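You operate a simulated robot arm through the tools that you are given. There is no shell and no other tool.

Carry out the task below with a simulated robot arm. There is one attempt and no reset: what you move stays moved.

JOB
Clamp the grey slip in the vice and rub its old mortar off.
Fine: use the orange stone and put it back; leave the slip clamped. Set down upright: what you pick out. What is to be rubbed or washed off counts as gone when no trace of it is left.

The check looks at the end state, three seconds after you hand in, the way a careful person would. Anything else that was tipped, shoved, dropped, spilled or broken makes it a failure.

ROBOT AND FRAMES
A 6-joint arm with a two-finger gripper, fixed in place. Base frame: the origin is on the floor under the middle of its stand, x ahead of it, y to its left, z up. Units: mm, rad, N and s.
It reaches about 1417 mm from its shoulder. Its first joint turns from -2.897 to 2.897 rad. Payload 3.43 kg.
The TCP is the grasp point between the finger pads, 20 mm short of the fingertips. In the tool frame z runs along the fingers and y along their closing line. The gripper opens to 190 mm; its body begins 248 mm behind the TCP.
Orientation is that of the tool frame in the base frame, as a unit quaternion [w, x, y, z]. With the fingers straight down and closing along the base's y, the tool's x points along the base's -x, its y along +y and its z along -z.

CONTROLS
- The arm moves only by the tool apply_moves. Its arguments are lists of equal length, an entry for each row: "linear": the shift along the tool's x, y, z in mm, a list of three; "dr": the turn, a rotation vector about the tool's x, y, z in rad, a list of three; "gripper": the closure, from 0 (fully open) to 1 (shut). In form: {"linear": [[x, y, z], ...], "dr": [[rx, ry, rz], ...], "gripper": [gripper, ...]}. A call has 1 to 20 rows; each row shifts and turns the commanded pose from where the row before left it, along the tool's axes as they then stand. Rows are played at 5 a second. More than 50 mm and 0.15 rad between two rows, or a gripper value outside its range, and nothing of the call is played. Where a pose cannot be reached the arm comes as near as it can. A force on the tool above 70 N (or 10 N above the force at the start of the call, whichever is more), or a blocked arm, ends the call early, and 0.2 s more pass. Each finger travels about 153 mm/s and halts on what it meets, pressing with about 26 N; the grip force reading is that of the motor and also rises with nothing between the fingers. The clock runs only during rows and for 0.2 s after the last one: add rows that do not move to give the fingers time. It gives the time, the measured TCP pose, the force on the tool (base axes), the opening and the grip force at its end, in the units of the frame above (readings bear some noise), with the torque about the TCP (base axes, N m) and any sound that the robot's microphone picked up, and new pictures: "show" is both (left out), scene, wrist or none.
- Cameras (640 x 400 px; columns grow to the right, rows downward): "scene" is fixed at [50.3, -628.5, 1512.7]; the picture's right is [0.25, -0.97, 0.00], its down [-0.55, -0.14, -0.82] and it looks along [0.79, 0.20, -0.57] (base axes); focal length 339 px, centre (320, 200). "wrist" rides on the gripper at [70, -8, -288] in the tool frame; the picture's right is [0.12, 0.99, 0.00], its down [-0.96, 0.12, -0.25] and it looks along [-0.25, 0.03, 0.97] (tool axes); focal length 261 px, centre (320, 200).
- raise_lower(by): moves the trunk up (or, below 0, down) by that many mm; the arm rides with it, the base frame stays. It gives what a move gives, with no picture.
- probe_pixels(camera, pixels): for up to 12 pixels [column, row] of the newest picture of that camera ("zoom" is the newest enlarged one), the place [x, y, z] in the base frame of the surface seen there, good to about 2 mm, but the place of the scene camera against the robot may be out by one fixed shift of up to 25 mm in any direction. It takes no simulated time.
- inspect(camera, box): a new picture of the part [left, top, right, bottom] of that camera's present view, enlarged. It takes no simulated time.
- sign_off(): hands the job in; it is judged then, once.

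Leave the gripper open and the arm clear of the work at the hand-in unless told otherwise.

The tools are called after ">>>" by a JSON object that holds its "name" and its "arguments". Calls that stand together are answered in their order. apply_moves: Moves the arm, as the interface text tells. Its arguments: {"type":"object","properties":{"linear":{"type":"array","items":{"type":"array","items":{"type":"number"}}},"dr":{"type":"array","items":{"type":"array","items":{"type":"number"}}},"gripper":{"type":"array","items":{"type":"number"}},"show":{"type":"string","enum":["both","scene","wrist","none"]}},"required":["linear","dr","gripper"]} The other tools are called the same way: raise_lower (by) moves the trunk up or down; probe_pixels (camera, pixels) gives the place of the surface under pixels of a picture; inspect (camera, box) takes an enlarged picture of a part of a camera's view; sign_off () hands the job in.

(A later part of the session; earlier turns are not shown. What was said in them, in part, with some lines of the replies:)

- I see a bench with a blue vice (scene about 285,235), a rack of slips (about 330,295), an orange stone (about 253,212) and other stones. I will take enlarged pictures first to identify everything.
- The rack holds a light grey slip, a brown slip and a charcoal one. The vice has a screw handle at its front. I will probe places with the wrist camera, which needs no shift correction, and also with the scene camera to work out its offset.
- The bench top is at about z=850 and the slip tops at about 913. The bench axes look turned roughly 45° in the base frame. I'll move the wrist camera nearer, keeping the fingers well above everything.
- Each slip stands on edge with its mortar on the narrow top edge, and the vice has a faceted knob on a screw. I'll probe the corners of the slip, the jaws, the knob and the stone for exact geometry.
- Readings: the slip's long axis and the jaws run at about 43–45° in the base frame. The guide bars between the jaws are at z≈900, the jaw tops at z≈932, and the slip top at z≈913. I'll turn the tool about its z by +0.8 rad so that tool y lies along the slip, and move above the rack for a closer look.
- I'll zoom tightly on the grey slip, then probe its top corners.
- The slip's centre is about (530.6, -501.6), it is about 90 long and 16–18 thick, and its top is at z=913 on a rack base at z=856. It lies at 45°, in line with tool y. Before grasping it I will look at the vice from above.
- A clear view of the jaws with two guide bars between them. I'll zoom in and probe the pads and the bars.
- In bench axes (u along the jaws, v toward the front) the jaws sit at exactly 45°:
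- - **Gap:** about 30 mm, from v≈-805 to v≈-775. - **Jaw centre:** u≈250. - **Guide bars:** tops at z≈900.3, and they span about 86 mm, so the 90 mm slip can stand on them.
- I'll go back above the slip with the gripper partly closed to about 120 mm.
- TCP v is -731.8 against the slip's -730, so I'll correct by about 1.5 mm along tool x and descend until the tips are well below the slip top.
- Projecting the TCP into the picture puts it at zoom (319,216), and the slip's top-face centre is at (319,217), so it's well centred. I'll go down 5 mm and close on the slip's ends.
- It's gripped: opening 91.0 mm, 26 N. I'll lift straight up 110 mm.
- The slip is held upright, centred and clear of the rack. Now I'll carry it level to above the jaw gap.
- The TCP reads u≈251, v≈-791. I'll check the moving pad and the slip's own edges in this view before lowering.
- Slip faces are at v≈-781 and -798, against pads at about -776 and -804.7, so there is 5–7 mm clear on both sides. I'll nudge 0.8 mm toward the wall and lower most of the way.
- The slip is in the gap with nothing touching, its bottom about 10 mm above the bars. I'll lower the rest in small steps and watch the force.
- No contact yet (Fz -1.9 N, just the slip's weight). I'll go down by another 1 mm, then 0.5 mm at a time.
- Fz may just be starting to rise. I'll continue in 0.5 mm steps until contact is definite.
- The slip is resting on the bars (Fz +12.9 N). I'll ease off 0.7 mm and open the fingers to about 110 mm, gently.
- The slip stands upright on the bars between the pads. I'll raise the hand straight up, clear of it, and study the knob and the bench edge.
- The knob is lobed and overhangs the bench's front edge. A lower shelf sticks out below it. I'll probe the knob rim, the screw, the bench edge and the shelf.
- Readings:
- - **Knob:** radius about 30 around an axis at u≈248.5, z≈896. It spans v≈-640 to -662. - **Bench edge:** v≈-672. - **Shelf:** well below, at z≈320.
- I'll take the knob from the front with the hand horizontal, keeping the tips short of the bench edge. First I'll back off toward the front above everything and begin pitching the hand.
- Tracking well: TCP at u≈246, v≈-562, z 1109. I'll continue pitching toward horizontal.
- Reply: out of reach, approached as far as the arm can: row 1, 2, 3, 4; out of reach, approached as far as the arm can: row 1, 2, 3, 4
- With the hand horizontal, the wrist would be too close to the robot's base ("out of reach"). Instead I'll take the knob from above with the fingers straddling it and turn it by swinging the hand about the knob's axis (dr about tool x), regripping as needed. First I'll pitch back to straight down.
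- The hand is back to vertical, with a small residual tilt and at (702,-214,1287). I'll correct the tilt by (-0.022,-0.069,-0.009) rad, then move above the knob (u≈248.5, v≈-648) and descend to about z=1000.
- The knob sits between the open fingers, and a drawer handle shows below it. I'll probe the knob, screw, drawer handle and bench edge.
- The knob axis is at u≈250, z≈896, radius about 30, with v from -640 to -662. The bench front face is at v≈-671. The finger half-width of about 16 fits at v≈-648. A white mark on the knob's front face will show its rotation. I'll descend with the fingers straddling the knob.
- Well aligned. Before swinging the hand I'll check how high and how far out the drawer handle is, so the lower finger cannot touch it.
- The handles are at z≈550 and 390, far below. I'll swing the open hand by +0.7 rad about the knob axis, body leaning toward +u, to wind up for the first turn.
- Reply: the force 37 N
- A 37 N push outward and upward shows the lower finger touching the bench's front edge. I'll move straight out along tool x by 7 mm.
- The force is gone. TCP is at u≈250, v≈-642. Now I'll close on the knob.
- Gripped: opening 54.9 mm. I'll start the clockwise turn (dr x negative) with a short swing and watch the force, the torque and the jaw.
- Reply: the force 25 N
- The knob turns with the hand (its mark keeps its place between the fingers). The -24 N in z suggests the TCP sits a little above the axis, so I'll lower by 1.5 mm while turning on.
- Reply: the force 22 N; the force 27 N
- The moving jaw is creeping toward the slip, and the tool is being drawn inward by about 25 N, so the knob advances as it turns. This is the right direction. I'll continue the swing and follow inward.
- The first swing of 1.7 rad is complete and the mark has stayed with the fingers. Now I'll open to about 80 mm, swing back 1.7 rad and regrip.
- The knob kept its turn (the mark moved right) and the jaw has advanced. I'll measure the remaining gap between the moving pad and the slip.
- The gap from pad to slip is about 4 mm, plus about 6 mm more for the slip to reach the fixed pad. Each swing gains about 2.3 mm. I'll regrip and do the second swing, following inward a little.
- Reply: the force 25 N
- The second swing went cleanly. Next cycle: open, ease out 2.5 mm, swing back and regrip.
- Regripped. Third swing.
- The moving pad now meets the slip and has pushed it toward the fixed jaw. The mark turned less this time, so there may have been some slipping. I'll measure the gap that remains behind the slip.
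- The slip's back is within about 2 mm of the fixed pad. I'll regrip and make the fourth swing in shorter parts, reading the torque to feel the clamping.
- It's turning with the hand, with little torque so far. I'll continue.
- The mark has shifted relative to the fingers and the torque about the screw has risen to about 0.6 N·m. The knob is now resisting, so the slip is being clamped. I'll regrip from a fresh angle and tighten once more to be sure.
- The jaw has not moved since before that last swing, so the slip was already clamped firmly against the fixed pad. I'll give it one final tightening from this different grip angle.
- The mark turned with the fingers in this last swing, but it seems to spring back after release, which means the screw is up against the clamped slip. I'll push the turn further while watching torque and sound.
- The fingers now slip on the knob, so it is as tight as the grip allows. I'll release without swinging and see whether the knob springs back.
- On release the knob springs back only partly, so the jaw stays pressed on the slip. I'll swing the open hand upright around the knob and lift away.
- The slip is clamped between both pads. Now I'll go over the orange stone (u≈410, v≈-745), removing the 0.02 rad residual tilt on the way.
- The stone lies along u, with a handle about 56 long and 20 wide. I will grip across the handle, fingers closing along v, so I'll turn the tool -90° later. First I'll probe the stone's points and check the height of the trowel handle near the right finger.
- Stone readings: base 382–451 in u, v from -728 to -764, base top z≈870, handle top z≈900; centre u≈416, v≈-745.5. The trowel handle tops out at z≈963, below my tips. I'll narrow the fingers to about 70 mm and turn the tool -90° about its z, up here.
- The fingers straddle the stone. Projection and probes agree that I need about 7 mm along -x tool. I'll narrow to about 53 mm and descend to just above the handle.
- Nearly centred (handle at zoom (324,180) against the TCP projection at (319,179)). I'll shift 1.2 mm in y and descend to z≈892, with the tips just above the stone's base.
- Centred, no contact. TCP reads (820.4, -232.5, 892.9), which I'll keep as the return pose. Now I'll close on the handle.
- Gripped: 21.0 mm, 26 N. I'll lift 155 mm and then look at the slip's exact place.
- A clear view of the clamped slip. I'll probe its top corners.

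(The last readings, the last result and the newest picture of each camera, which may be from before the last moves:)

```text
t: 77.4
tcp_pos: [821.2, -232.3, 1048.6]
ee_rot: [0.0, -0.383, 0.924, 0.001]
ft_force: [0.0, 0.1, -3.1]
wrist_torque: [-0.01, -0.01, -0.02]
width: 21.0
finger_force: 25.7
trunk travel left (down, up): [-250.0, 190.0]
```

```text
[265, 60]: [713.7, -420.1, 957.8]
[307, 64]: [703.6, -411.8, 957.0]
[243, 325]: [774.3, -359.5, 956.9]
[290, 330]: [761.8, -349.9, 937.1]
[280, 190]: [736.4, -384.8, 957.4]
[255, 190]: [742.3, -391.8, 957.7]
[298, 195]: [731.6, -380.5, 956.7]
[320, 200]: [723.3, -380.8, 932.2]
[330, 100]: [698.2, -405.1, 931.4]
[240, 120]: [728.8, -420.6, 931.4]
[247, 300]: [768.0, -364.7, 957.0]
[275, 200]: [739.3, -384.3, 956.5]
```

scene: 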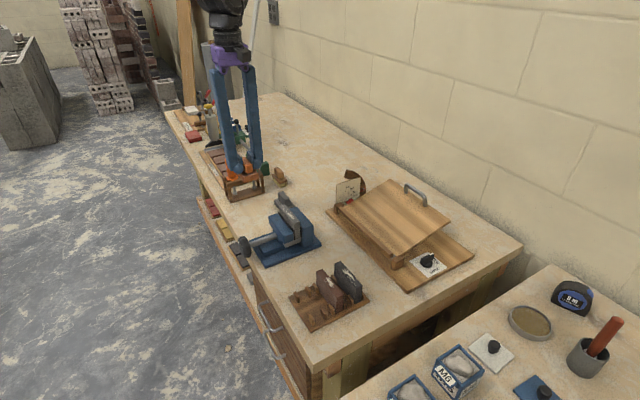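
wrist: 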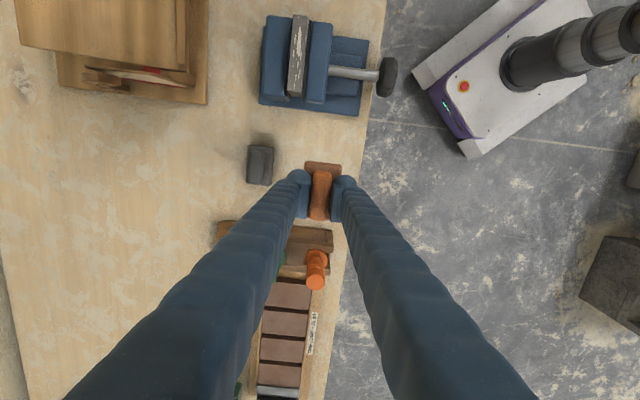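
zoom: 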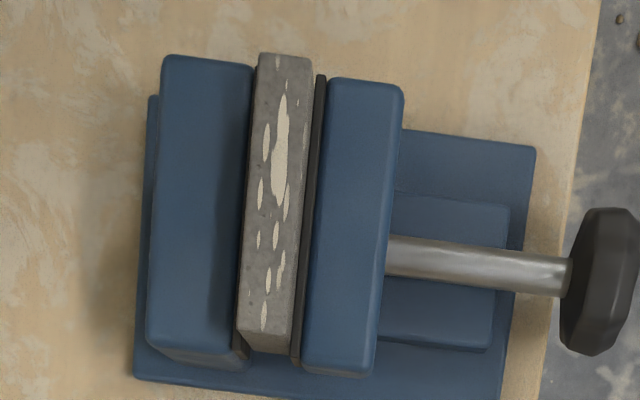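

The slip's top is centred at u≈250.3, v≈-794.3, z≈957.2. The stone's underside is about 42.8 below the TCP, so contact should come at TCP z≈1000. I'll carry the stone over the slip at a safe height.

>>> {"name": "apply_moves", "arguments": {"linear": [[41.5, -12.3, 0], [41.5, -12.3, 0], [41.5, -12.3, 0], [41.5, -12.3, 0], [0, 0, 0], [0, 0, 20], [0, 0, 15], [0, 0, 5], [0, 0, 0]], "dr": [[0, 0, 0], [0, 0, 0], [0, 0, 0], [0, 0, 0], [0, 0, 0], [0, 0, 0], [0, 0, 0], [0, 0, 0], [0, 0, 0]], "gripper": [0.96, 0.96, 0.96, 0.96, 0.96, 0.96, 0.96, 0.96, 0.96]}}

>>> {"name": "inspect", "arguments": {"camera": "scene", "box": [235, 170, 345, 260]}}

>>> {"name": "inspect", "arguments": {"camera": "wrist", "box": [260, 140, 380, 250]}}

```text
t: 79.4
tcp_pos: [737.8, -384.2, 1008.6]
ee_rot: [0.001, -0.383, 0.924, 0.0]
ft_force: [0.6, 0.7, -2.4]
wrist_torque: [0.02, 0.02, -0.02]
width: 20.9
finger_force: 25.7
trunk travel left (down, up): [-250.0, 190.0]
```

scene: 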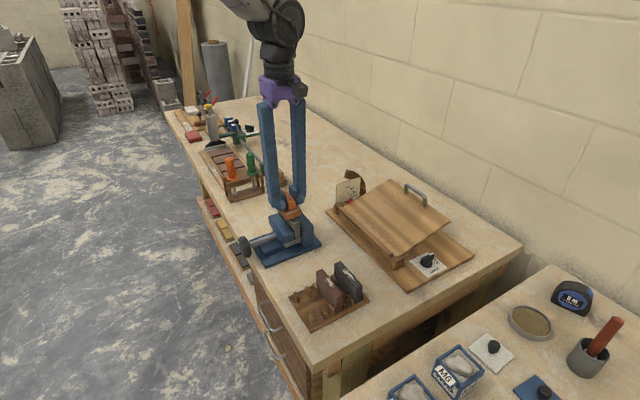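
wrist: 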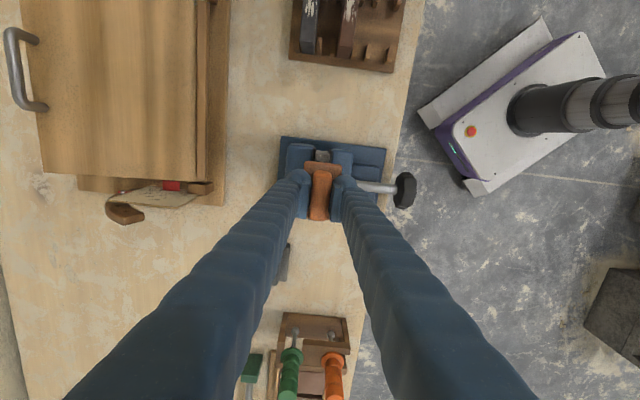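

```text
4.44 times, centred on (290, 215) of scene
```

zoom: 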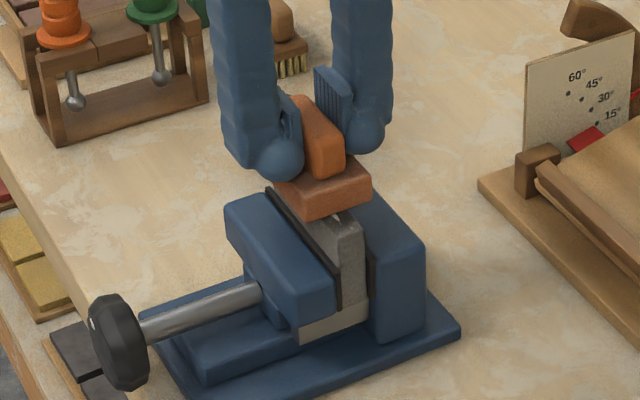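

```text
3.64 times, centred on (320, 195) of wrist
```

zoom: 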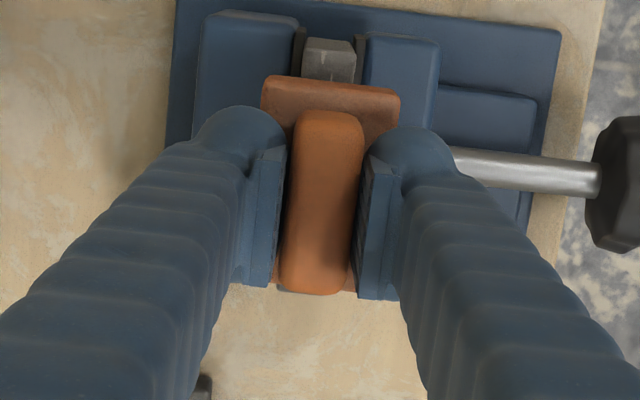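

The stone is aligned over the slip. I'll lower it gently to contact while watching Fz.

>>> {"name": "apply_moves", "arguments": {"linear": [[0, -0.5, 4], [0, 0, 3], [0, 0, 0.5], [0, 0, 0]], "dr": [[0, 0, 0], [0, 0, 0], [0, 0, 0], [0, 0, 0]], "gripper": [0.96, 0.96, 0.96, 0.96], "show": "none"}}

>>> {"name": "apply_moves", "arguments": {"linear": [[0, 0, 0.5], [0, 0, 0]], "dr": [[0, 0, 0], [0, 0, 0]], "gripper": [0.96, 0.96], "show": "none"}}

>>> {"name": "apply_moves", "arguments": {"linear": [[0, 0, 0.5], [0, 0, 0]], "dr": [[0, 0, 0], [0, 0, 0]], "gripper": [0.96, 0.96], "show": "none"}}

```text
t: 80.4
tcp_pos: [739.0, -385.6, 1000.0]
ee_rot: [0.001, -0.383, 0.924, 0.0]
ft_force: [0.6, 0.4, -2.2]
wrist_torque: [0.0, -0.01, 0.0]
width: 20.8
finger_force: 26.3
trunk travel left (down, up): [-250.0, 190.0]
```

```text
t: 81.0
tcp_pos: [738.6, -385.0, 1000.4]
ee_rot: [0.001, -0.383, 0.924, 0.0]
ft_force: [-0.8, 0.1, -1.9]
wrist_torque: [0.0, 0.01, 0.0]
width: 21.1
finger_force: 25.5
trunk travel left (down, up): [-250.0, 190.0]
```

```text
t: 81.6
tcp_pos: [738.2, -385.0, 999.4]
ee_rot: [0.0, -0.383, 0.924, 0.0]
ft_force: [0.2, -0.1, -0.4]
wrist_torque: [-0.02, -0.01, -0.02]
width: 21.0
finger_force: 26.1
trunk travel left (down, up): [-250.0, 190.0]
```

Contact is just beginning (Fz from -2 to -0.4 N). I'll press a little further in 0.4 mm steps toward about 10–15 N.

>>> {"name": "apply_moves", "arguments": {"linear": [[0, 0, 0.4], [0, 0, 0]], "dr": [[0, 0, 0], [0, 0, 0]], "gripper": [0.96, 0.96], "show": "none"}}

>>> {"name": "apply_moves", "arguments": {"linear": [[0, 0, 0.4], [0, 0, 0]], "dr": [[0, 0, 0], [0, 0, 0]], "gripper": [0.96, 0.96], "show": "wrist"}}

```text
t: 82.2
tcp_pos: [737.4, -384.6, 1000.6]
ee_rot: [0.001, -0.384, 0.924, 0.0]
ft_force: [-0.1, -0.4, 0.0]
wrist_torque: [-0.04, 0.01, 0.03]
width: 20.8
finger_force: 26.1
trunk travel left (down, up): [-250.0, 190.0]
```

```text
t: 82.8
tcp_pos: [738.1, -386.2, 999.2]
ee_rot: [0.001, -0.384, 0.923, 0.0]
ft_force: [-1.1, 1.6, 1.9]
wrist_torque: [0.1, 0.07, -0.03]
width: 20.7
finger_force: 25.7
trunk travel left (down, up): [-250.0, 190.0]
```

wrist: 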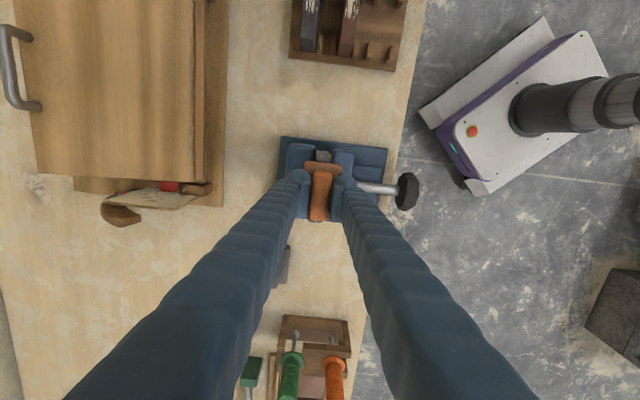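

Fz is now +1.9 N. I'll press another 0.5 mm and check, then begin strokes along the slip.

>>> {"name": "apply_moves", "arguments": {"linear": [[0, 0, 0.5], [0, 0, 0]], "dr": [[0, 0, 0], [0, 0, 0]], "gripper": [0.96, 0.96], "show": "none"}}

>>> {"name": "apply_moves", "arguments": {"linear": [[8, 0, 0], [8, 0, 0], [-8, 0, 0], [-8, 0, 0], [-8, 0, 0], [-8, 0, 0], [8, 0, 0], [8, 0, 0], [0, 0, 0]], "dr": [[0, 0, 0], [0, 0, 0], [0, 0, 0], [0, 0, 0], [0, 0, 0], [0, 0, 0], [0, 0, 0], [0, 0, 0], [0, 0, 0]], "gripper": [0.96, 0.96, 0.96, 0.96, 0.96, 0.96, 0.96, 0.96, 0.96]}}

>>> {"name": "inspect", "arguments": {"camera": "scene", "box": [235, 170, 345, 260]}}

>>> {"name": "inspect", "arguments": {"camera": "wrist", "box": [260, 120, 380, 230]}}

```text
t: 83.4
tcp_pos: [738.9, -384.8, 999.9]
ee_rot: [0.001, -0.384, 0.923, 0.0]
ft_force: [-1.6, 2.8, 4.5]
wrist_torque: [0.04, 0.05, 0.02]
width: 20.8
finger_force: 25.5
trunk travel left (down, up): [-250.0, 190.0]
```

```text
t: 85.4
tcp_pos: [740.1, -384.0, 999.5]
ee_rot: [0.001, -0.384, 0.924, 0.0]
ft_force: [5.1, 4.2, 12.8]
wrist_torque: [0.12, -0.12, 0.0]
width: 20.7
finger_force: 25.7
trunk travel left (down, up): [-250.0, 190.0]
```

scene: 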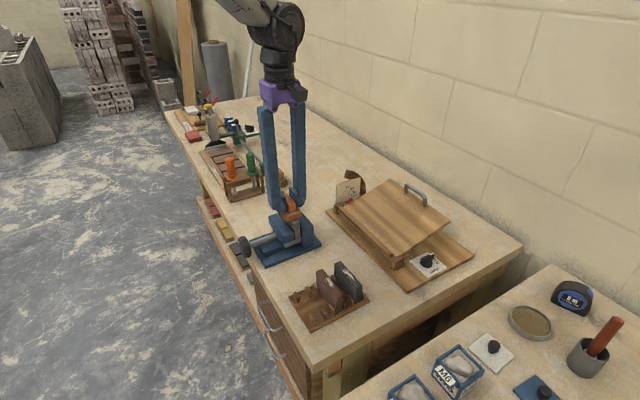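
wrist: 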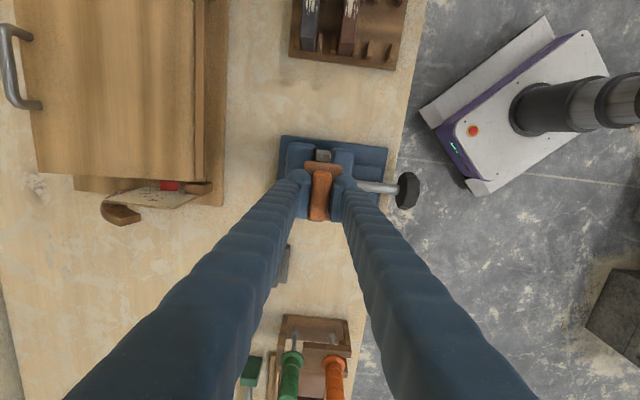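

```text
4.44 times, centred on (290, 215) of scene
```

zoom: 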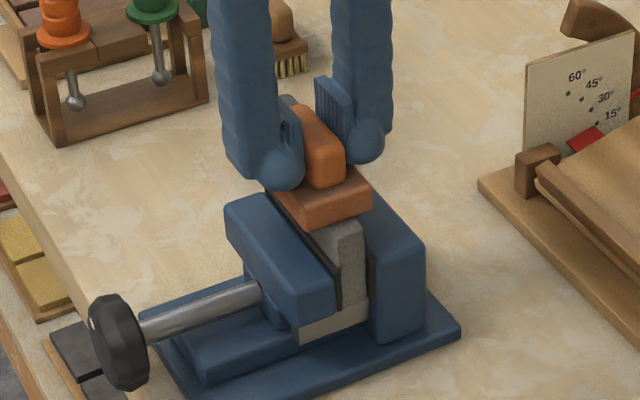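

```text
3.64 times, centred on (320, 175) of wrist
```

zoom: 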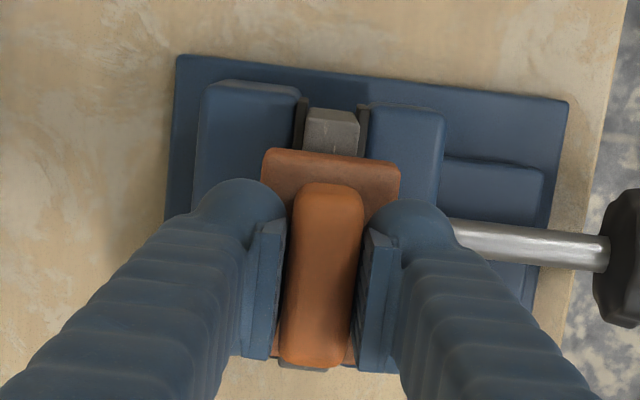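

Fz is 12.8 N, the slip holds firm, and its visible end already looks cleaner. I'll do more, longer strokes of ±20 mm along the slip.

>>> {"name": "apply_moves", "arguments": {"linear": [[10, 0, 0], [10, 0, 0], [-10, 0, 0], [-10, 0, 0], [-10, 0, 0], [-10, 0, 0], [10, 0, 0], [10, 0, 0], [10, 0, 0], [10, 0, 0], [-10, 0, 0], [-10, 0, 0], [-10, 0, 0], [-10, 0, 0], [10, 0, 0], [10, 0, 0], [10, 0, 0], [10, 0, 0], [-10, 0, 0], [-10, 0, 0]], "dr": [[0, 0, 0], [0, 0, 0], [0, 0, 0], [0, 0, 0], [0, 0, 0], [0, 0, 0], [0, 0, 0], [0, 0, 0], [0, 0, 0], [0, 0, 0], [0, 0, 0], [0, 0, 0], [0, 0, 0], [0, 0, 0], [0, 0, 0], [0, 0, 0], [0, 0, 0], [0, 0, 0], [0, 0, 0], [0, 0, 0]], "gripper": [0.96, 0.96, 0.96, 0.96, 0.96, 0.96, 0.96, 0.96, 0.96, 0.96, 0.96, 0.96, 0.96, 0.96, 0.96, 0.96, 0.96, 0.96, 0.96, 0.96], "show": "none"}}

>>> {"name": "apply_moves", "arguments": {"linear": [[10, 0, 0], [10, 0, 0], [-10, 0, 0], [-10, 0, 0], [-10, 0, 0], [-10, 0, 0], [10, 0, 0], [10, 0, 0], [10, 0, 0], [10, 0, 0], [-10, 0, 0], [-10, 0, 0], [-10, 0, 0], [-10, 0, 0], [10, 0, 0], [10, 0, 0], [10, 0, 0], [10, 0, 0], [-10, 0, 0], [-10, 0, 0]], "dr": [[0, 0, 0], [0, 0, 0], [0, 0, 0], [0, 0, 0], [0, 0, 0], [0, 0, 0], [0, 0, 0], [0, 0, 0], [0, 0, 0], [0, 0, 0], [0, 0, 0], [0, 0, 0], [0, 0, 0], [0, 0, 0], [0, 0, 0], [0, 0, 0], [0, 0, 0], [0, 0, 0], [0, 0, 0], [0, 0, 0]], "gripper": [0.96, 0.96, 0.96, 0.96, 0.96, 0.96, 0.96, 0.96, 0.96, 0.96, 0.96, 0.96, 0.96, 0.96, 0.96, 0.96, 0.96, 0.96, 0.96, 0.96], "show": "wrist"}}

```text
t: 89.6
tcp_pos: [737.5, -386.3, 999.3]
ee_rot: [0.0, -0.383, 0.924, 0.0]
ft_force: [-3.9, -4.1, 10.1]
wrist_torque: [-0.17, 0.13, 0.0]
width: 21.0
finger_force: 26.6
trunk travel left (down, up): [-250.0, 190.0]
```

```text
t: 93.8
tcp_pos: [738.0, -386.8, 998.2]
ee_rot: [0.0, -0.382, 0.924, 0.001]
ft_force: [-4.0, -4.0, 9.8]
wrist_torque: [-0.11, 0.12, 0.0]
width: 21.1
finger_force: 26.3
trunk travel left (down, up): [-250.0, 190.0]
```

wrist: 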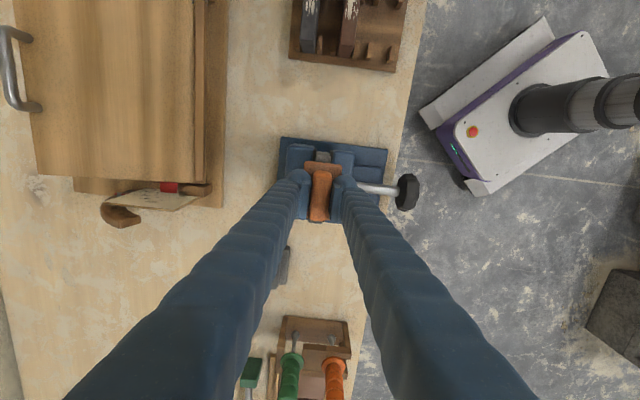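

The force stays steady at about 10 N. I'll lift off and step aside along +u to inspect the slip's top.

>>> {"name": "apply_moves", "arguments": {"linear": [[0, 0, -10], [0, 0, -40], [-37, 0, 0], [-37, 0, 0], [-36, 0, 0], [0, 0, 0]], "dr": [[0, 0, 0], [0, 0, 0], [0, 0, 0], [0, 0, 0], [0, 0, 0], [0, 0, 0]], "gripper": [0.96, 0.96, 0.96, 0.96, 0.96, 0.96]}}

>>> {"name": "inspect", "arguments": {"camera": "wrist", "box": [270, 30, 370, 130]}}

>>> {"name": "inspect", "arguments": {"camera": "scene", "box": [260, 180, 330, 250]}}

```text
t: 95.2
tcp_pos: [816.0, -305.9, 1047.1]
ee_rot: [0.001, -0.383, 0.924, 0.0]
ft_force: [0.2, 0.3, -2.7]
wrist_torque: [-0.09, 0.02, -0.03]
width: 21.0
finger_force: 25.8
trunk travel left (down, up): [-250.0, 190.0]
```

scene: 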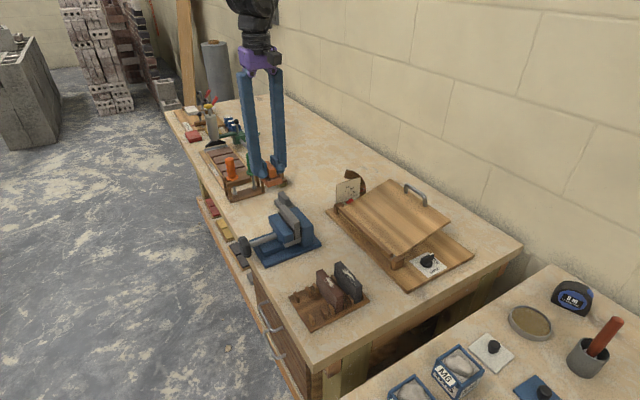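
wrist: 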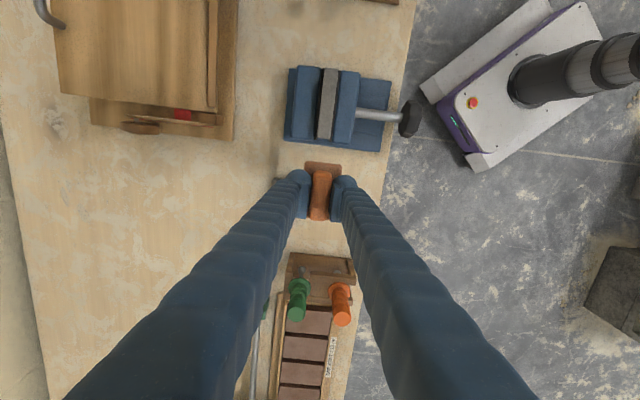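

```text
4.00 times, centred on (320, 80) of wrist
```

zoom: 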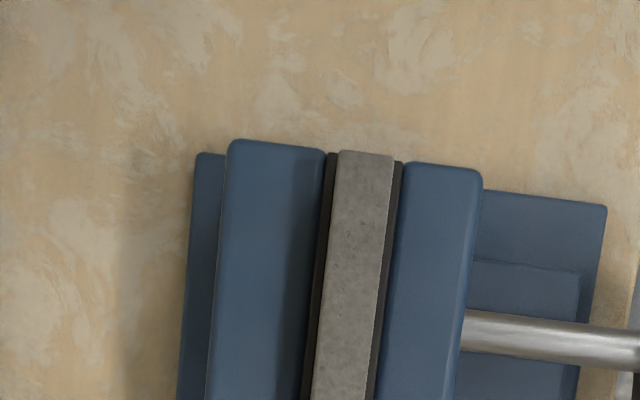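

```text
5.71 times, centred on (295, 215) of scene
```

zoom: 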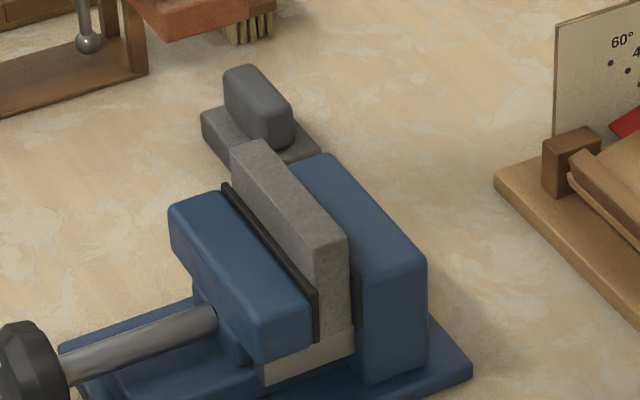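

The mortar seems gone. I'll look very closely for any trace on the top and on the visible faces.

>>> {"name": "inspect", "arguments": {"camera": "wrist", "box": [310, 62, 350, 104]}}

>>> {"name": "inspect", "arguments": {"camera": "wrist", "box": [310, 98, 350, 145]}}

>>> {"name": "inspect", "arguments": {"camera": "scene", "box": [280, 200, 308, 232]}}

```text
9.52 times, centred on (330, 83) of wrist
```

zoom: 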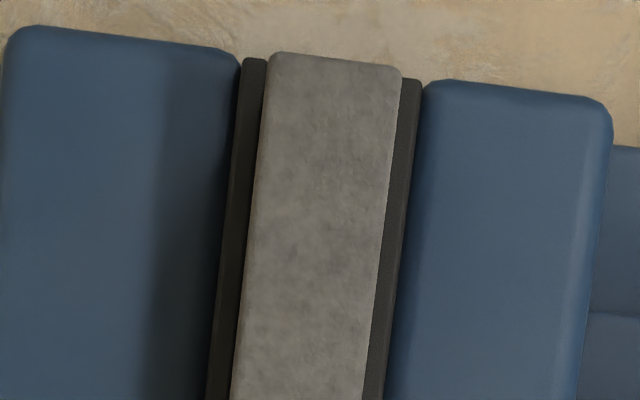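

```text
8.51 times, centred on (330, 122) of wrist
```

zoom: 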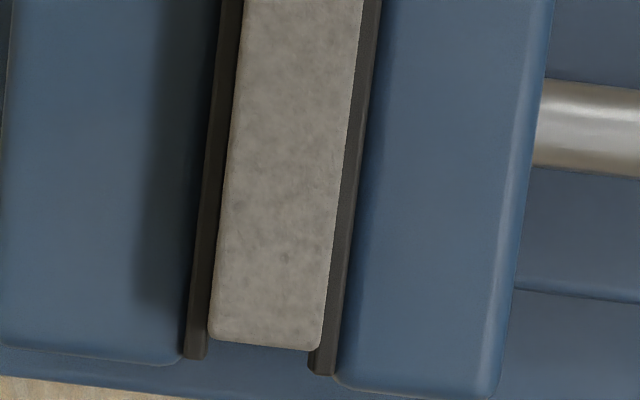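

```text
12.50 times, centred on (294, 216) of scene
```

zoom: 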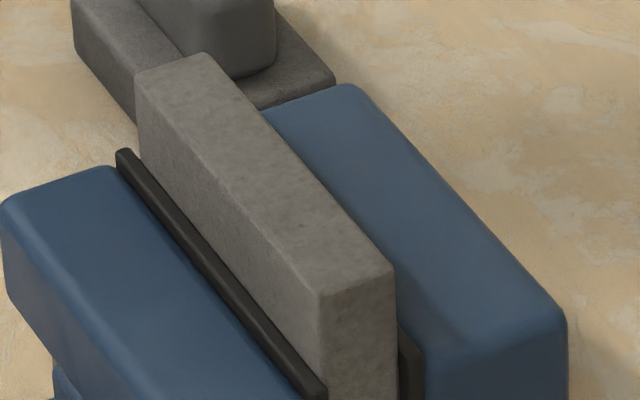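

No trace is visible on the top or the front face. Now I'll return the stone to its own place: by my commanded shifts that is x -56, y +49.7, then down.

>>> {"name": "apply_moves", "arguments": {"linear": [[-28, 24.8, 0], [-28, 24.9, 0], [0, 0, 0], [0, 0, 45], [0, 0, 45], [0, 0, 40], [0, 0, 15], [0, 0, 0]], "dr": [[0, 0, 0], [0, 0, 0], [0, 0, 0], [0, 0, 0], [0, 0, 0], [0, 0, 0], [0, 0, 0], [0, 0, 0]], "gripper": [0.96, 0.96, 0.96, 0.96, 0.96, 0.96, 0.96, 0.96]}}

>>> {"name": "inspect", "arguments": {"camera": "scene", "box": [210, 160, 310, 240]}}

>>> {"name": "inspect", "arguments": {"camera": "wrist", "box": [260, 140, 380, 250]}}

```text
t: 97.0
tcp_pos: [821.5, -231.9, 905.0]
ee_rot: [0.001, -0.383, 0.924, 0.001]
ft_force: [0.0, 0.5, -1.8]
wrist_torque: [-0.05, -0.05, 0.03]
width: 21.1
finger_force: 26.3
trunk travel left (down, up): [-250.0, 190.0]
```

scene: 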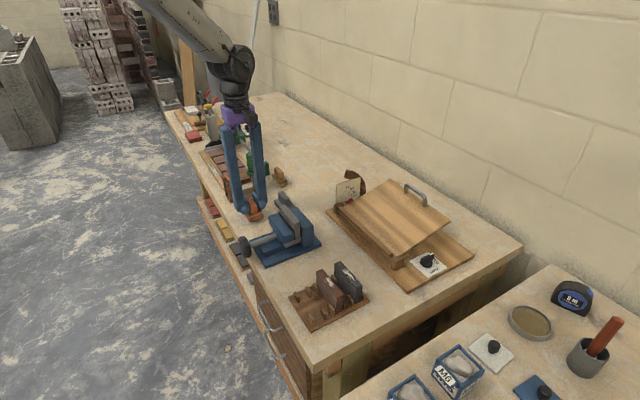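
wrist: 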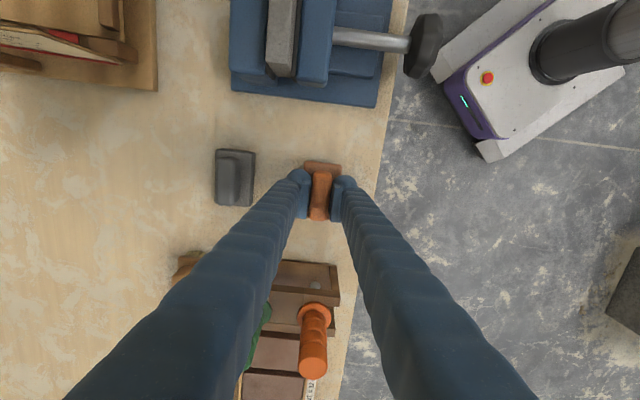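

```text
5.00 times, centred on (260, 200) of scene
```

zoom: 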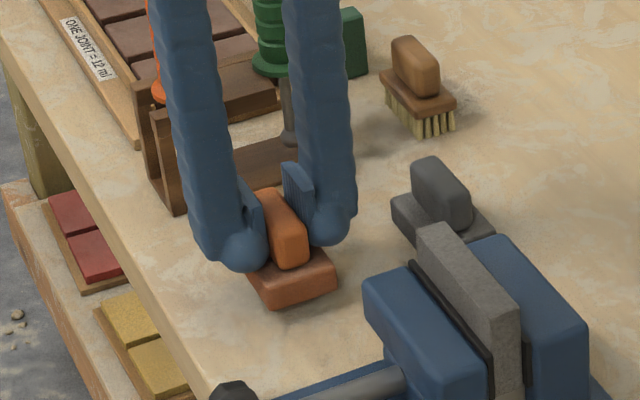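

```text
3.64 times, centred on (320, 195) of wrist
```

zoom: 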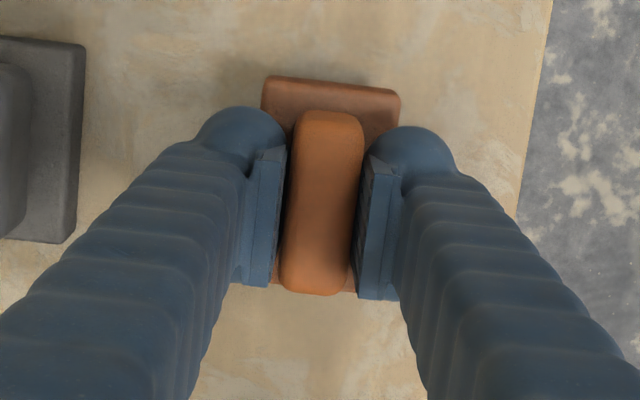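

The stone is back over its spot, about 10 mm up. I'll lower it gently to the bench.

>>> {"name": "apply_moves", "arguments": {"linear": [[0, 0, 5], [0, 0, 3.5], [0, 0, 0.7], [0, 0, 0]], "dr": [[0, 0, 0], [0, 0, 0], [0, 0, 0], [0, 0, 0]], "gripper": [0.96, 0.96, 0.96, 0.96], "show": "none"}}

>>> {"name": "apply_moves", "arguments": {"linear": [[0, 0, 0.5], [0, 0, 0]], "dr": [[0, 0, 0], [0, 0, 0]], "gripper": [0.96, 0.96], "show": "none"}}

>>> {"name": "apply_moves", "arguments": {"linear": [[0, 0, 0.5], [0, 0, 0]], "dr": [[0, 0, 0], [0, 0, 0]], "gripper": [0.96, 0.96], "show": "none"}}

```text
t: 98.0
tcp_pos: [820.9, -231.8, 894.9]
ee_rot: [0.001, -0.384, 0.923, 0.0]
ft_force: [0.3, -0.5, -2.3]
wrist_torque: [-0.01, 0.01, -0.01]
width: 21.5
finger_force: 25.5
trunk travel left (down, up): [-250.0, 190.0]
```

```text
t: 98.6
tcp_pos: [821.7, -231.9, 895.0]
ee_rot: [0.002, -0.383, 0.924, 0.001]
ft_force: [0.8, -1.1, -1.6]
wrist_torque: [-0.02, -0.03, 0.02]
width: 21.0
finger_force: 26.4
trunk travel left (down, up): [-250.0, 190.0]
```

```text
t: 99.2
tcp_pos: [821.0, -233.1, 893.8]
ee_rot: [0.0, -0.383, 0.924, 0.001]
ft_force: [-0.5, 0.0, -1.9]
wrist_torque: [0.01, 0.02, -0.01]
width: 21.1
finger_force: 26.5
trunk travel left (down, up): [-250.0, 190.0]
```

Not yet touching. I'll continue in 0.5 mm steps.

>>> {"name": "apply_moves", "arguments": {"linear": [[0, 0, 0.5], [0, 0, 0]], "dr": [[0, 0, 0], [0, 0, 0]], "gripper": [0.96, 0.96], "show": "none"}}

>>> {"name": "apply_moves", "arguments": {"linear": [[0, 0, 0.5], [0, 0, 0]], "dr": [[0, 0, 0], [0, 0, 0]], "gripper": [0.96, 0.96], "show": "none"}}

>>> {"name": "apply_moves", "arguments": {"linear": [[0, 0, 0.5], [0, 0, 0]], "dr": [[0, 0, 0], [0, 0, 0]], "gripper": [0.96, 0.96], "show": "none"}}

```text
t: 99.8
tcp_pos: [821.4, -233.7, 893.1]
ee_rot: [0.001, -0.383, 0.924, 0.001]
ft_force: [-0.6, -0.5, -2.6]
wrist_torque: [0.0, 0.0, -0.02]
width: 21.1
finger_force: 26.0
trunk travel left (down, up): [-250.0, 190.0]
```

```text
t: 100.4
tcp_pos: [819.8, -232.2, 892.3]
ee_rot: [0.001, -0.384, 0.923, 0.001]
ft_force: [-0.3, -0.9, -1.5]
wrist_torque: [0.02, 0.0, -0.01]
width: 20.8
finger_force: 26.0
trunk travel left (down, up): [-250.0, 190.0]
```

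```text
t: 101.0
tcp_pos: [820.7, -233.0, 891.2]
ee_rot: [0.0, -0.384, 0.924, 0.0]
ft_force: [1.0, 0.0, -1.8]
wrist_torque: [0.0, 0.04, 0.02]
width: 20.8
finger_force: 26.0
trunk travel left (down, up): [-250.0, 190.0]
```

Still only the stone's weight; it slid up slightly in the fingers while pressing. I'll continue down in 0.5 mm steps until contact.

>>> {"name": "apply_moves", "arguments": {"linear": [[0, 0, 0.5], [0, 0, 0]], "dr": [[0, 0, 0], [0, 0, 0]], "gripper": [0.96, 0.96], "show": "none"}}

>>> {"name": "apply_moves", "arguments": {"linear": [[0, 0, 0.5], [0, 0, 0]], "dr": [[0, 0, 0], [0, 0, 0]], "gripper": [0.96, 0.96], "show": "both"}}

>>> {"name": "inspect", "arguments": {"camera": "scene", "box": [220, 180, 290, 240]}}

```text
t: 101.6
tcp_pos: [820.5, -231.4, 891.5]
ee_rot: [0.0, -0.384, 0.923, 0.0]
ft_force: [1.2, -0.8, 4.4]
wrist_torque: [-0.1, 0.07, 0.02]
width: 20.9
finger_force: 26.5
trunk travel left (down, up): [-250.0, 190.0]
```

```text
t: 102.2
tcp_pos: [820.5, -232.2, 892.1]
ee_rot: [0.001, -0.384, 0.923, 0.0]
ft_force: [1.2, -2.7, 11.7]
wrist_torque: [-0.06, 0.08, -0.02]
width: 21.1
finger_force: 26.1
trunk travel left (down, up): [-250.0, 190.0]
```

scene: 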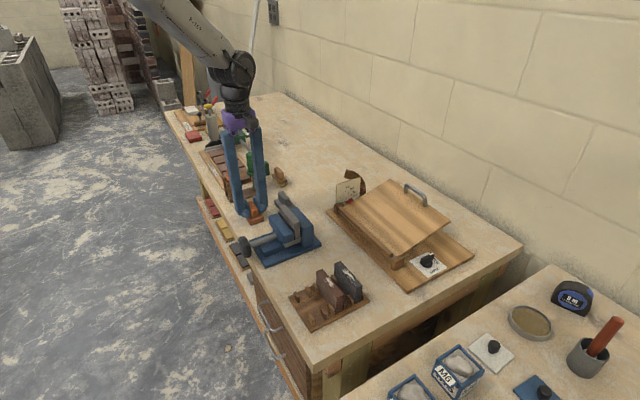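
wrist: 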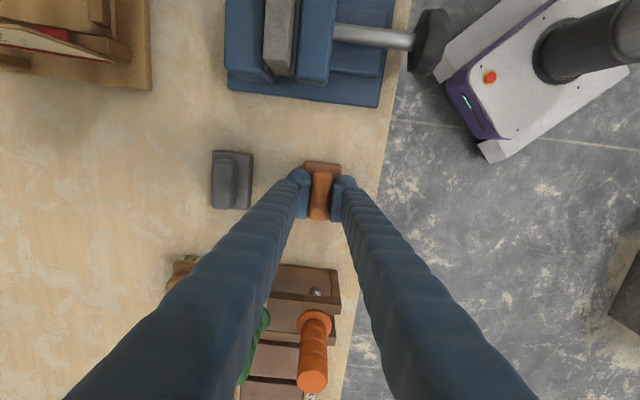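

```text
6.67 times, centred on (255, 210) of scene
```

zoom: 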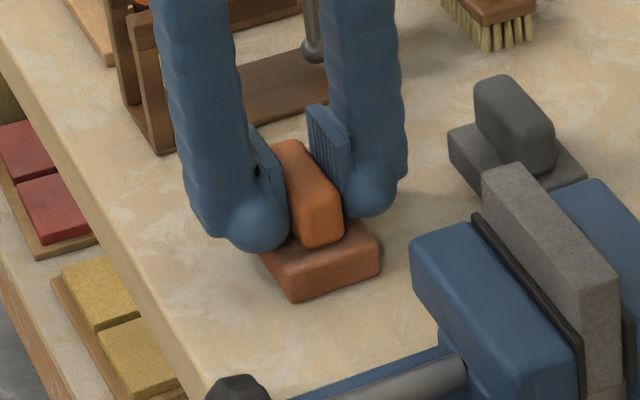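

The stone is on the bench (Fz 11.7 N). I'll ease off 0.7 mm and open the fingers to about 53 mm.

>>> {"name": "apply_moves", "arguments": {"linear": [[0, 0, -0.8], [0, 0, 0], [0, 0, 0], [0, 0, 0], [0, 0, 0]], "dr": [[0, 0, 0], [0, 0, 0], [0, 0, 0], [0, 0, 0], [0, 0, 0]], "gripper": [0.96, 0.86, 0.8, 0.73, 0.72], "show": "wrist"}}

>>> {"name": "apply_moves", "arguments": {"linear": [[0, 0, -15], [0, 0, -40], [0, 0, -45], [0, 0, -45], [0, 0, -45], [0, 0, 0]], "dr": [[0, 0, 0], [0, 0, 0], [0, 0, 0], [0, 0, 0], [0, 0, 0], [0, 0, 0]], "gripper": [0.72, 0.72, 0.72, 0.5, 0.2, 0]}}

>>> {"name": "inspect", "arguments": {"camera": "wrist", "box": [240, 60, 400, 200]}}

>>> {"name": "inspect", "arguments": {"camera": "scene", "box": [210, 160, 330, 270]}}

```text
t: 103.4
tcp_pos: [820.7, -232.1, 890.1]
ee_rot: [0.0, -0.384, 0.923, 0.001]
ft_force: [0.1, 0.0, 0.1]
wrist_torque: [-0.03, -0.03, -0.01]
width: 53.0
finger_force: 0.1
trunk travel left (down, up): [-250.0, 190.0]
```

wrist: 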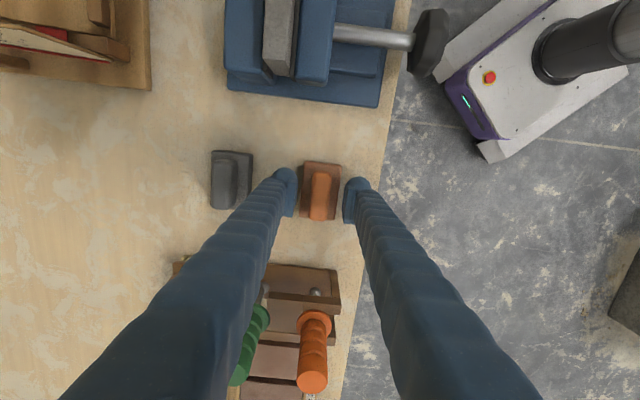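

```text
t: 104.8
tcp_pos: [821.5, -231.6, 1083.6]
ee_rot: [-0.001, -0.384, 0.923, 0.001]
ft_force: [0.3, -0.3, 0.6]
wrist_torque: [-0.04, 0.01, -0.04]
width: 190.0
finger_force: 0.1
trunk travel left (down, up): [-250.0, 190.0]
```

scene: 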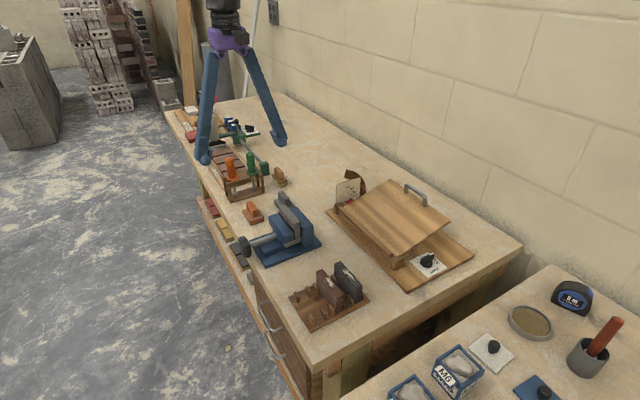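
wrist: 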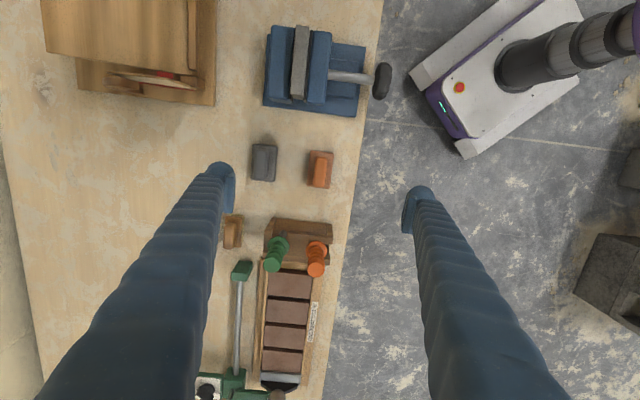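

```text
2.86 times, centred on (320, 130) of wrist
```

zoom: 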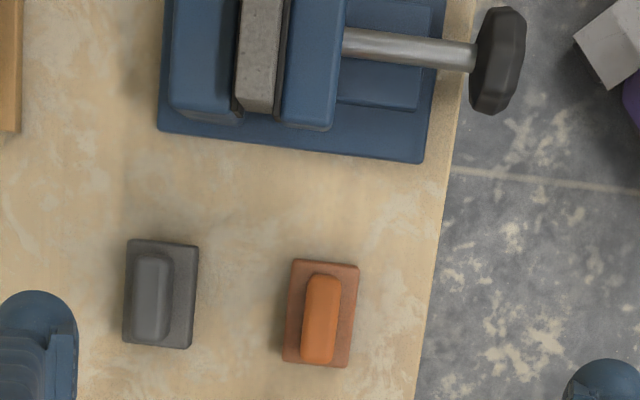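

```text
3.64 times, centred on (270, 215) of scene
```

zoom: 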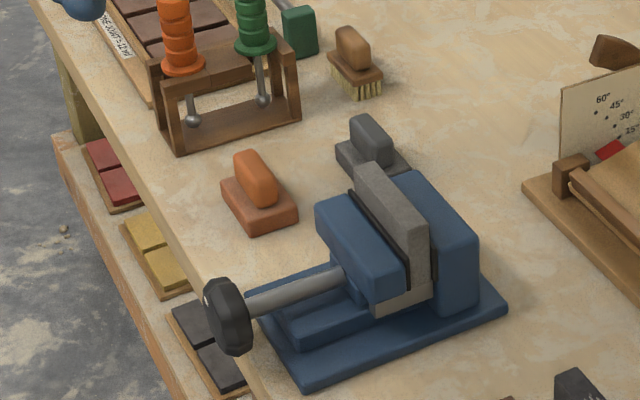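

The stone is back, standing upright. I'll check its place against the start, and whether the jaws still hold the slip.

>>> {"name": "probe_pixels", "arguments": {"camera": "scene", "pixels": [[253, 207], [283, 200], [240, 247]]}}

>>> {"name": "inspect", "arguments": {"camera": "wrist", "box": [270, 15, 350, 115]}}

>>> {"name": "inspect", "arguments": {"camera": "scene", "box": [280, 195, 330, 255]}}

```text
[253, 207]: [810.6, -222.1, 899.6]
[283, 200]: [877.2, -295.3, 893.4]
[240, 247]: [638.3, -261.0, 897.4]
```

```text
4.00 times, centred on (310, 65) of wrist
```

zoom: 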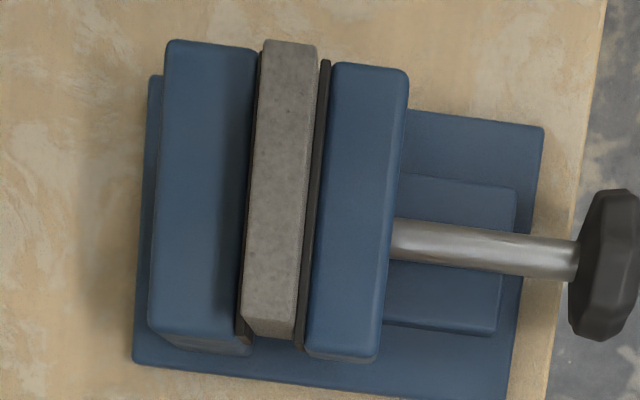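

```text
6.67 times, centred on (305, 225) of scene
```

zoom: 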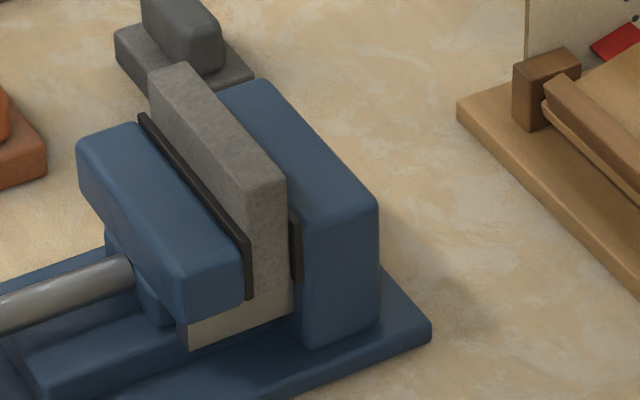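

The stone is within 1 mm of its original place, and the slip has not moved. To be thorough I want to see the slip's wall-side face, so I'll first check the height of the wooden box and its handle before passing over it.

>>> {"name": "probe_pixels", "arguments": {"camera": "scene", "pixels": [[415, 187], [427, 195], [400, 200], [360, 190], [345, 180], [410, 185], [380, 230], [350, 205]]}}

```text
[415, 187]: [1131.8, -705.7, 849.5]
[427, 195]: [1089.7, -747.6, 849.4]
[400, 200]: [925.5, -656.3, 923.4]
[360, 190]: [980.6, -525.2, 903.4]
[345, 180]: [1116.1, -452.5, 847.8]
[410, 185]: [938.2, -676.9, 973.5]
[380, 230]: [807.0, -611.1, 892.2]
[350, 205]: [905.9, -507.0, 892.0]
```

Everything there is below z≈975 and my tips are at about 1063. I'll rise a little and move over to the wall side for a look at the back face.

>>> {"name": "apply_moves", "arguments": {"linear": [[0, 0, -35], [17.4, -45, 0], [17.4, -45, 0], [17.4, -45, 0], [17.4, -45, 0], [17.4, -45, 0], [0, 0, 0]], "dr": [[0, 0, 0], [0, 0, 0], [0, 0, 0], [0, 0, 0], [0, 0, 0], [0, 0, 0], [0, 0, 0]], "gripper": [0, 0, 0, 0, 0, 0, 0]}}

>>> {"name": "inspect", "arguments": {"camera": "wrist", "box": [350, 80, 470, 190]}}

```text
t: 106.4
tcp_pos: [900.0, -434.3, 1113.9]
ee_rot: [0.0, -0.383, 0.924, 0.002]
ft_force: [0.8, -1.2, -0.6]
wrist_torque: [0.18, 0.04, -0.02]
width: 190.2
finger_force: 0.0
out of reach, approached as far as the arm can: row 6
trunk travel left (down, up): [-250.0, 190.0]
```

scene: 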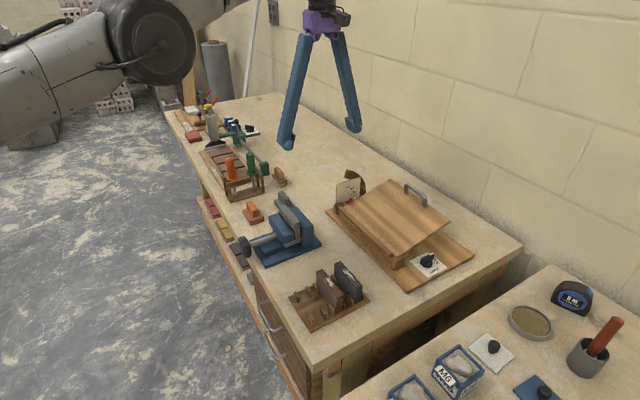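
wrist: 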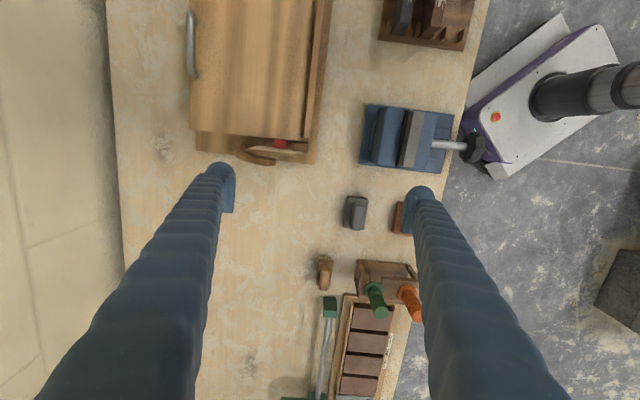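

```text
3.64 times, centred on (410, 135) of wrist
```

zoom: 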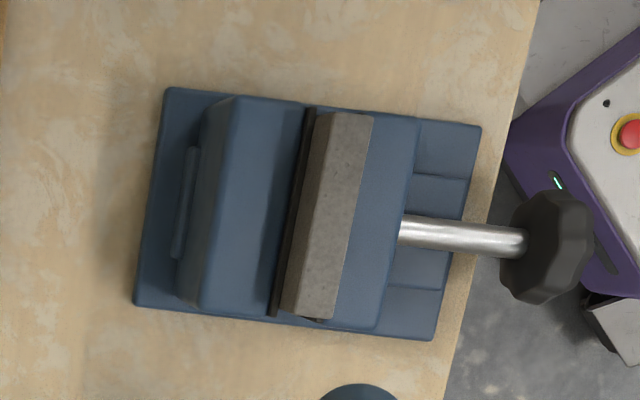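

The last step reached the edge of reach, but the view is good. I'll zoom in on the slip's back face and top.

>>> {"name": "inspect", "arguments": {"camera": "wrist", "box": [390, 105, 430, 170]}}

>>> {"name": "inspect", "arguments": {"camera": "wrist", "box": [395, 105, 425, 140]}}

>>> {"name": "inspect", "arguments": {"camera": "wrist", "box": [390, 135, 420, 172]}}

```text
6.15 times, centred on (410, 138) of wrist
```

zoom: 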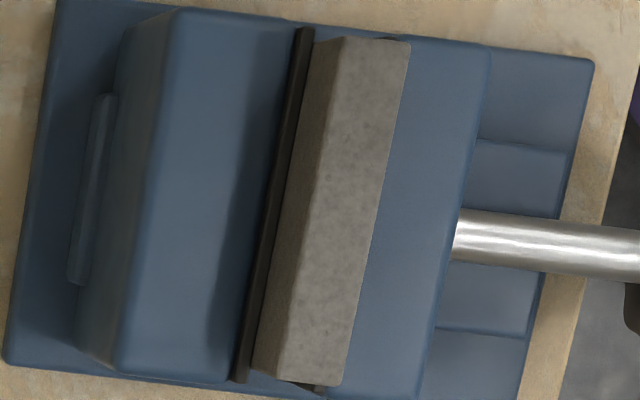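

```text
11.43 times, centred on (410, 122) of wrist
```

zoom: 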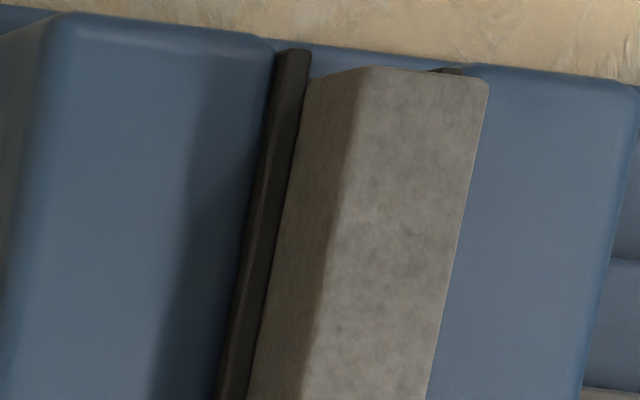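

```text
10.81 times, centred on (405, 154) of wrist
```

zoom: 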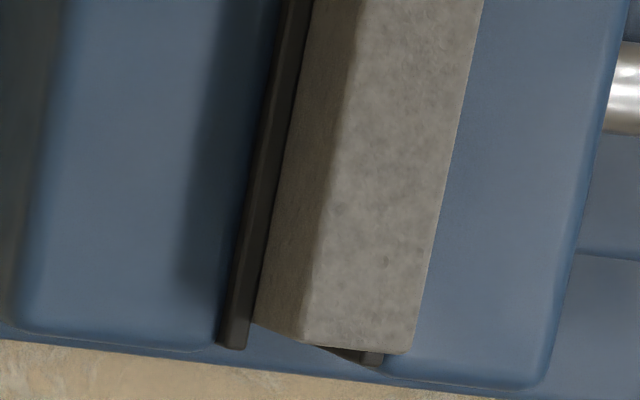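

The slip's top, back and front faces are all clean and it sits tight between the pads. I'll now lift the arm and draw it back, clear of the bench, with the gripper open.

>>> {"name": "apply_moves", "arguments": {"linear": [[0, 10, -40], [0, 10, -40], [0, 10, -40], [0, 45, 0], [0, 45, 0], [0, 45, 0], [0, 45, 0], [0, 45, 0], [0, 45, 0], [0, 45, 0], [0, 0, 0]], "dr": [[0, 0, 0], [0, 0, 0], [0, 0, 0], [0, 0, 0], [0, 0, 0], [0, 0, 0], [0, 0, 0], [0, 0, 0], [0, 0, 0], [0, 0, 0], [0, 0, 0]], "gripper": [0, 0, 0, 0, 0, 0, 0, 0, 0, 0, 0]}}

>>> {"name": "inspect", "arguments": {"camera": "scene", "box": [200, 170, 400, 340]}}

>>> {"name": "inspect", "arguments": {"camera": "scene", "box": [160, 80, 300, 220]}}

```text
t: 108.8
tcp_pos: [869.9, -407.2, 1229.4]
ee_rot: [0.001, -0.384, 0.923, 0.0]
ft_force: [0.1, 0.9, -0.2]
wrist_torque: [-0.01, -0.02, -0.03]
width: 190.0
finger_force: 0.0
out of reach, approached as far as the arm can: row 2, 3, 4, 5, 6, 7, 8, 9, 10
trunk travel left (down, up): [-250.0, 190.0]
```

scene: 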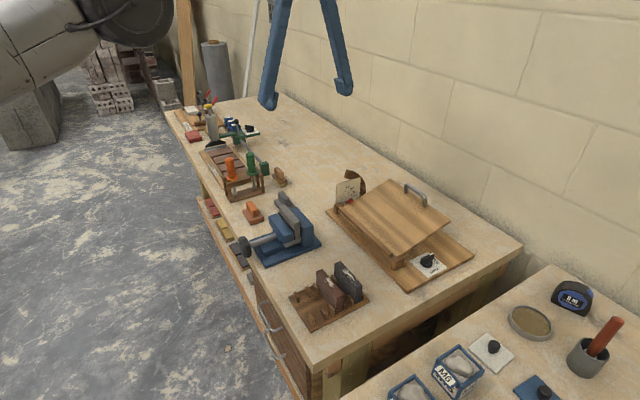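
wrist: 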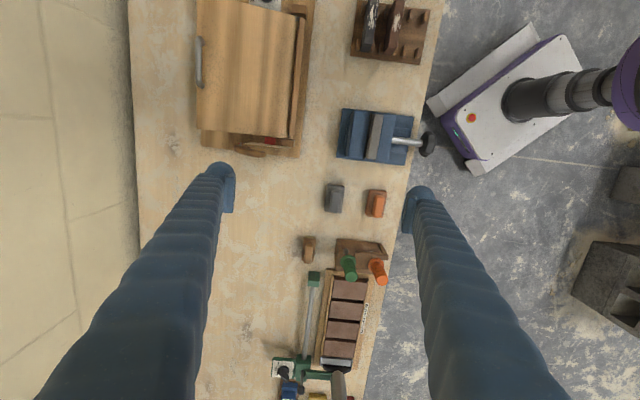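

```text
2.35 times, centred on (300, 255) of scene
```

zoom: 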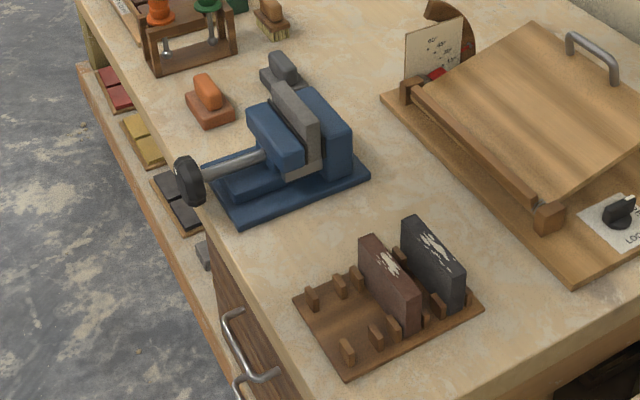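

```text
2.86 times, centred on (230, 150) of scene
```

zoom: 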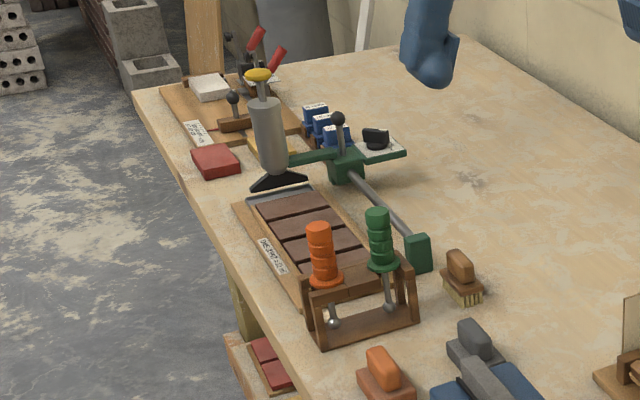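

Final state: the grey slip is clamped upright in the vice and clean on every visible face. The orange stone stands back in its own place. The other slips, stones and tools are where they were at the start. The gripper is open and the arm is about 250 mm above the work, so I'm handing in.

>>> {"name": "sign_off", "arguments": {}}

```text
The job is handed in.
```

The grey slip is clamped in the vice and its old mortar is rubbed off. I have handed the job in.

- **Slip:** it stands upright on the vice's guide bars, held between both pads. Close-up views of the top edge and the exposed parts of both broad faces showed no trace of mortar.
- **Clamp:** I tightened the knob until the fingers slipped on it. It sprang back a little each time I let go, so I could not measure the holding force. The slip and jaw did not visibly move during the rubbing.
- **Stone:** the orange stone is back upright, within about 1 mm of where it started.
- **Surroundings:** while I was setting up to turn the knob, the lower finger pressed against the bench's front edge at about 37 N. I backed off and saw no damage. Nothing else was shoved, tipped or dropped.
- **Arm:** the gripper is open and stands about 250 mm above the work. That is as far back as I could draw it, because further moves in that direction were out of reach.
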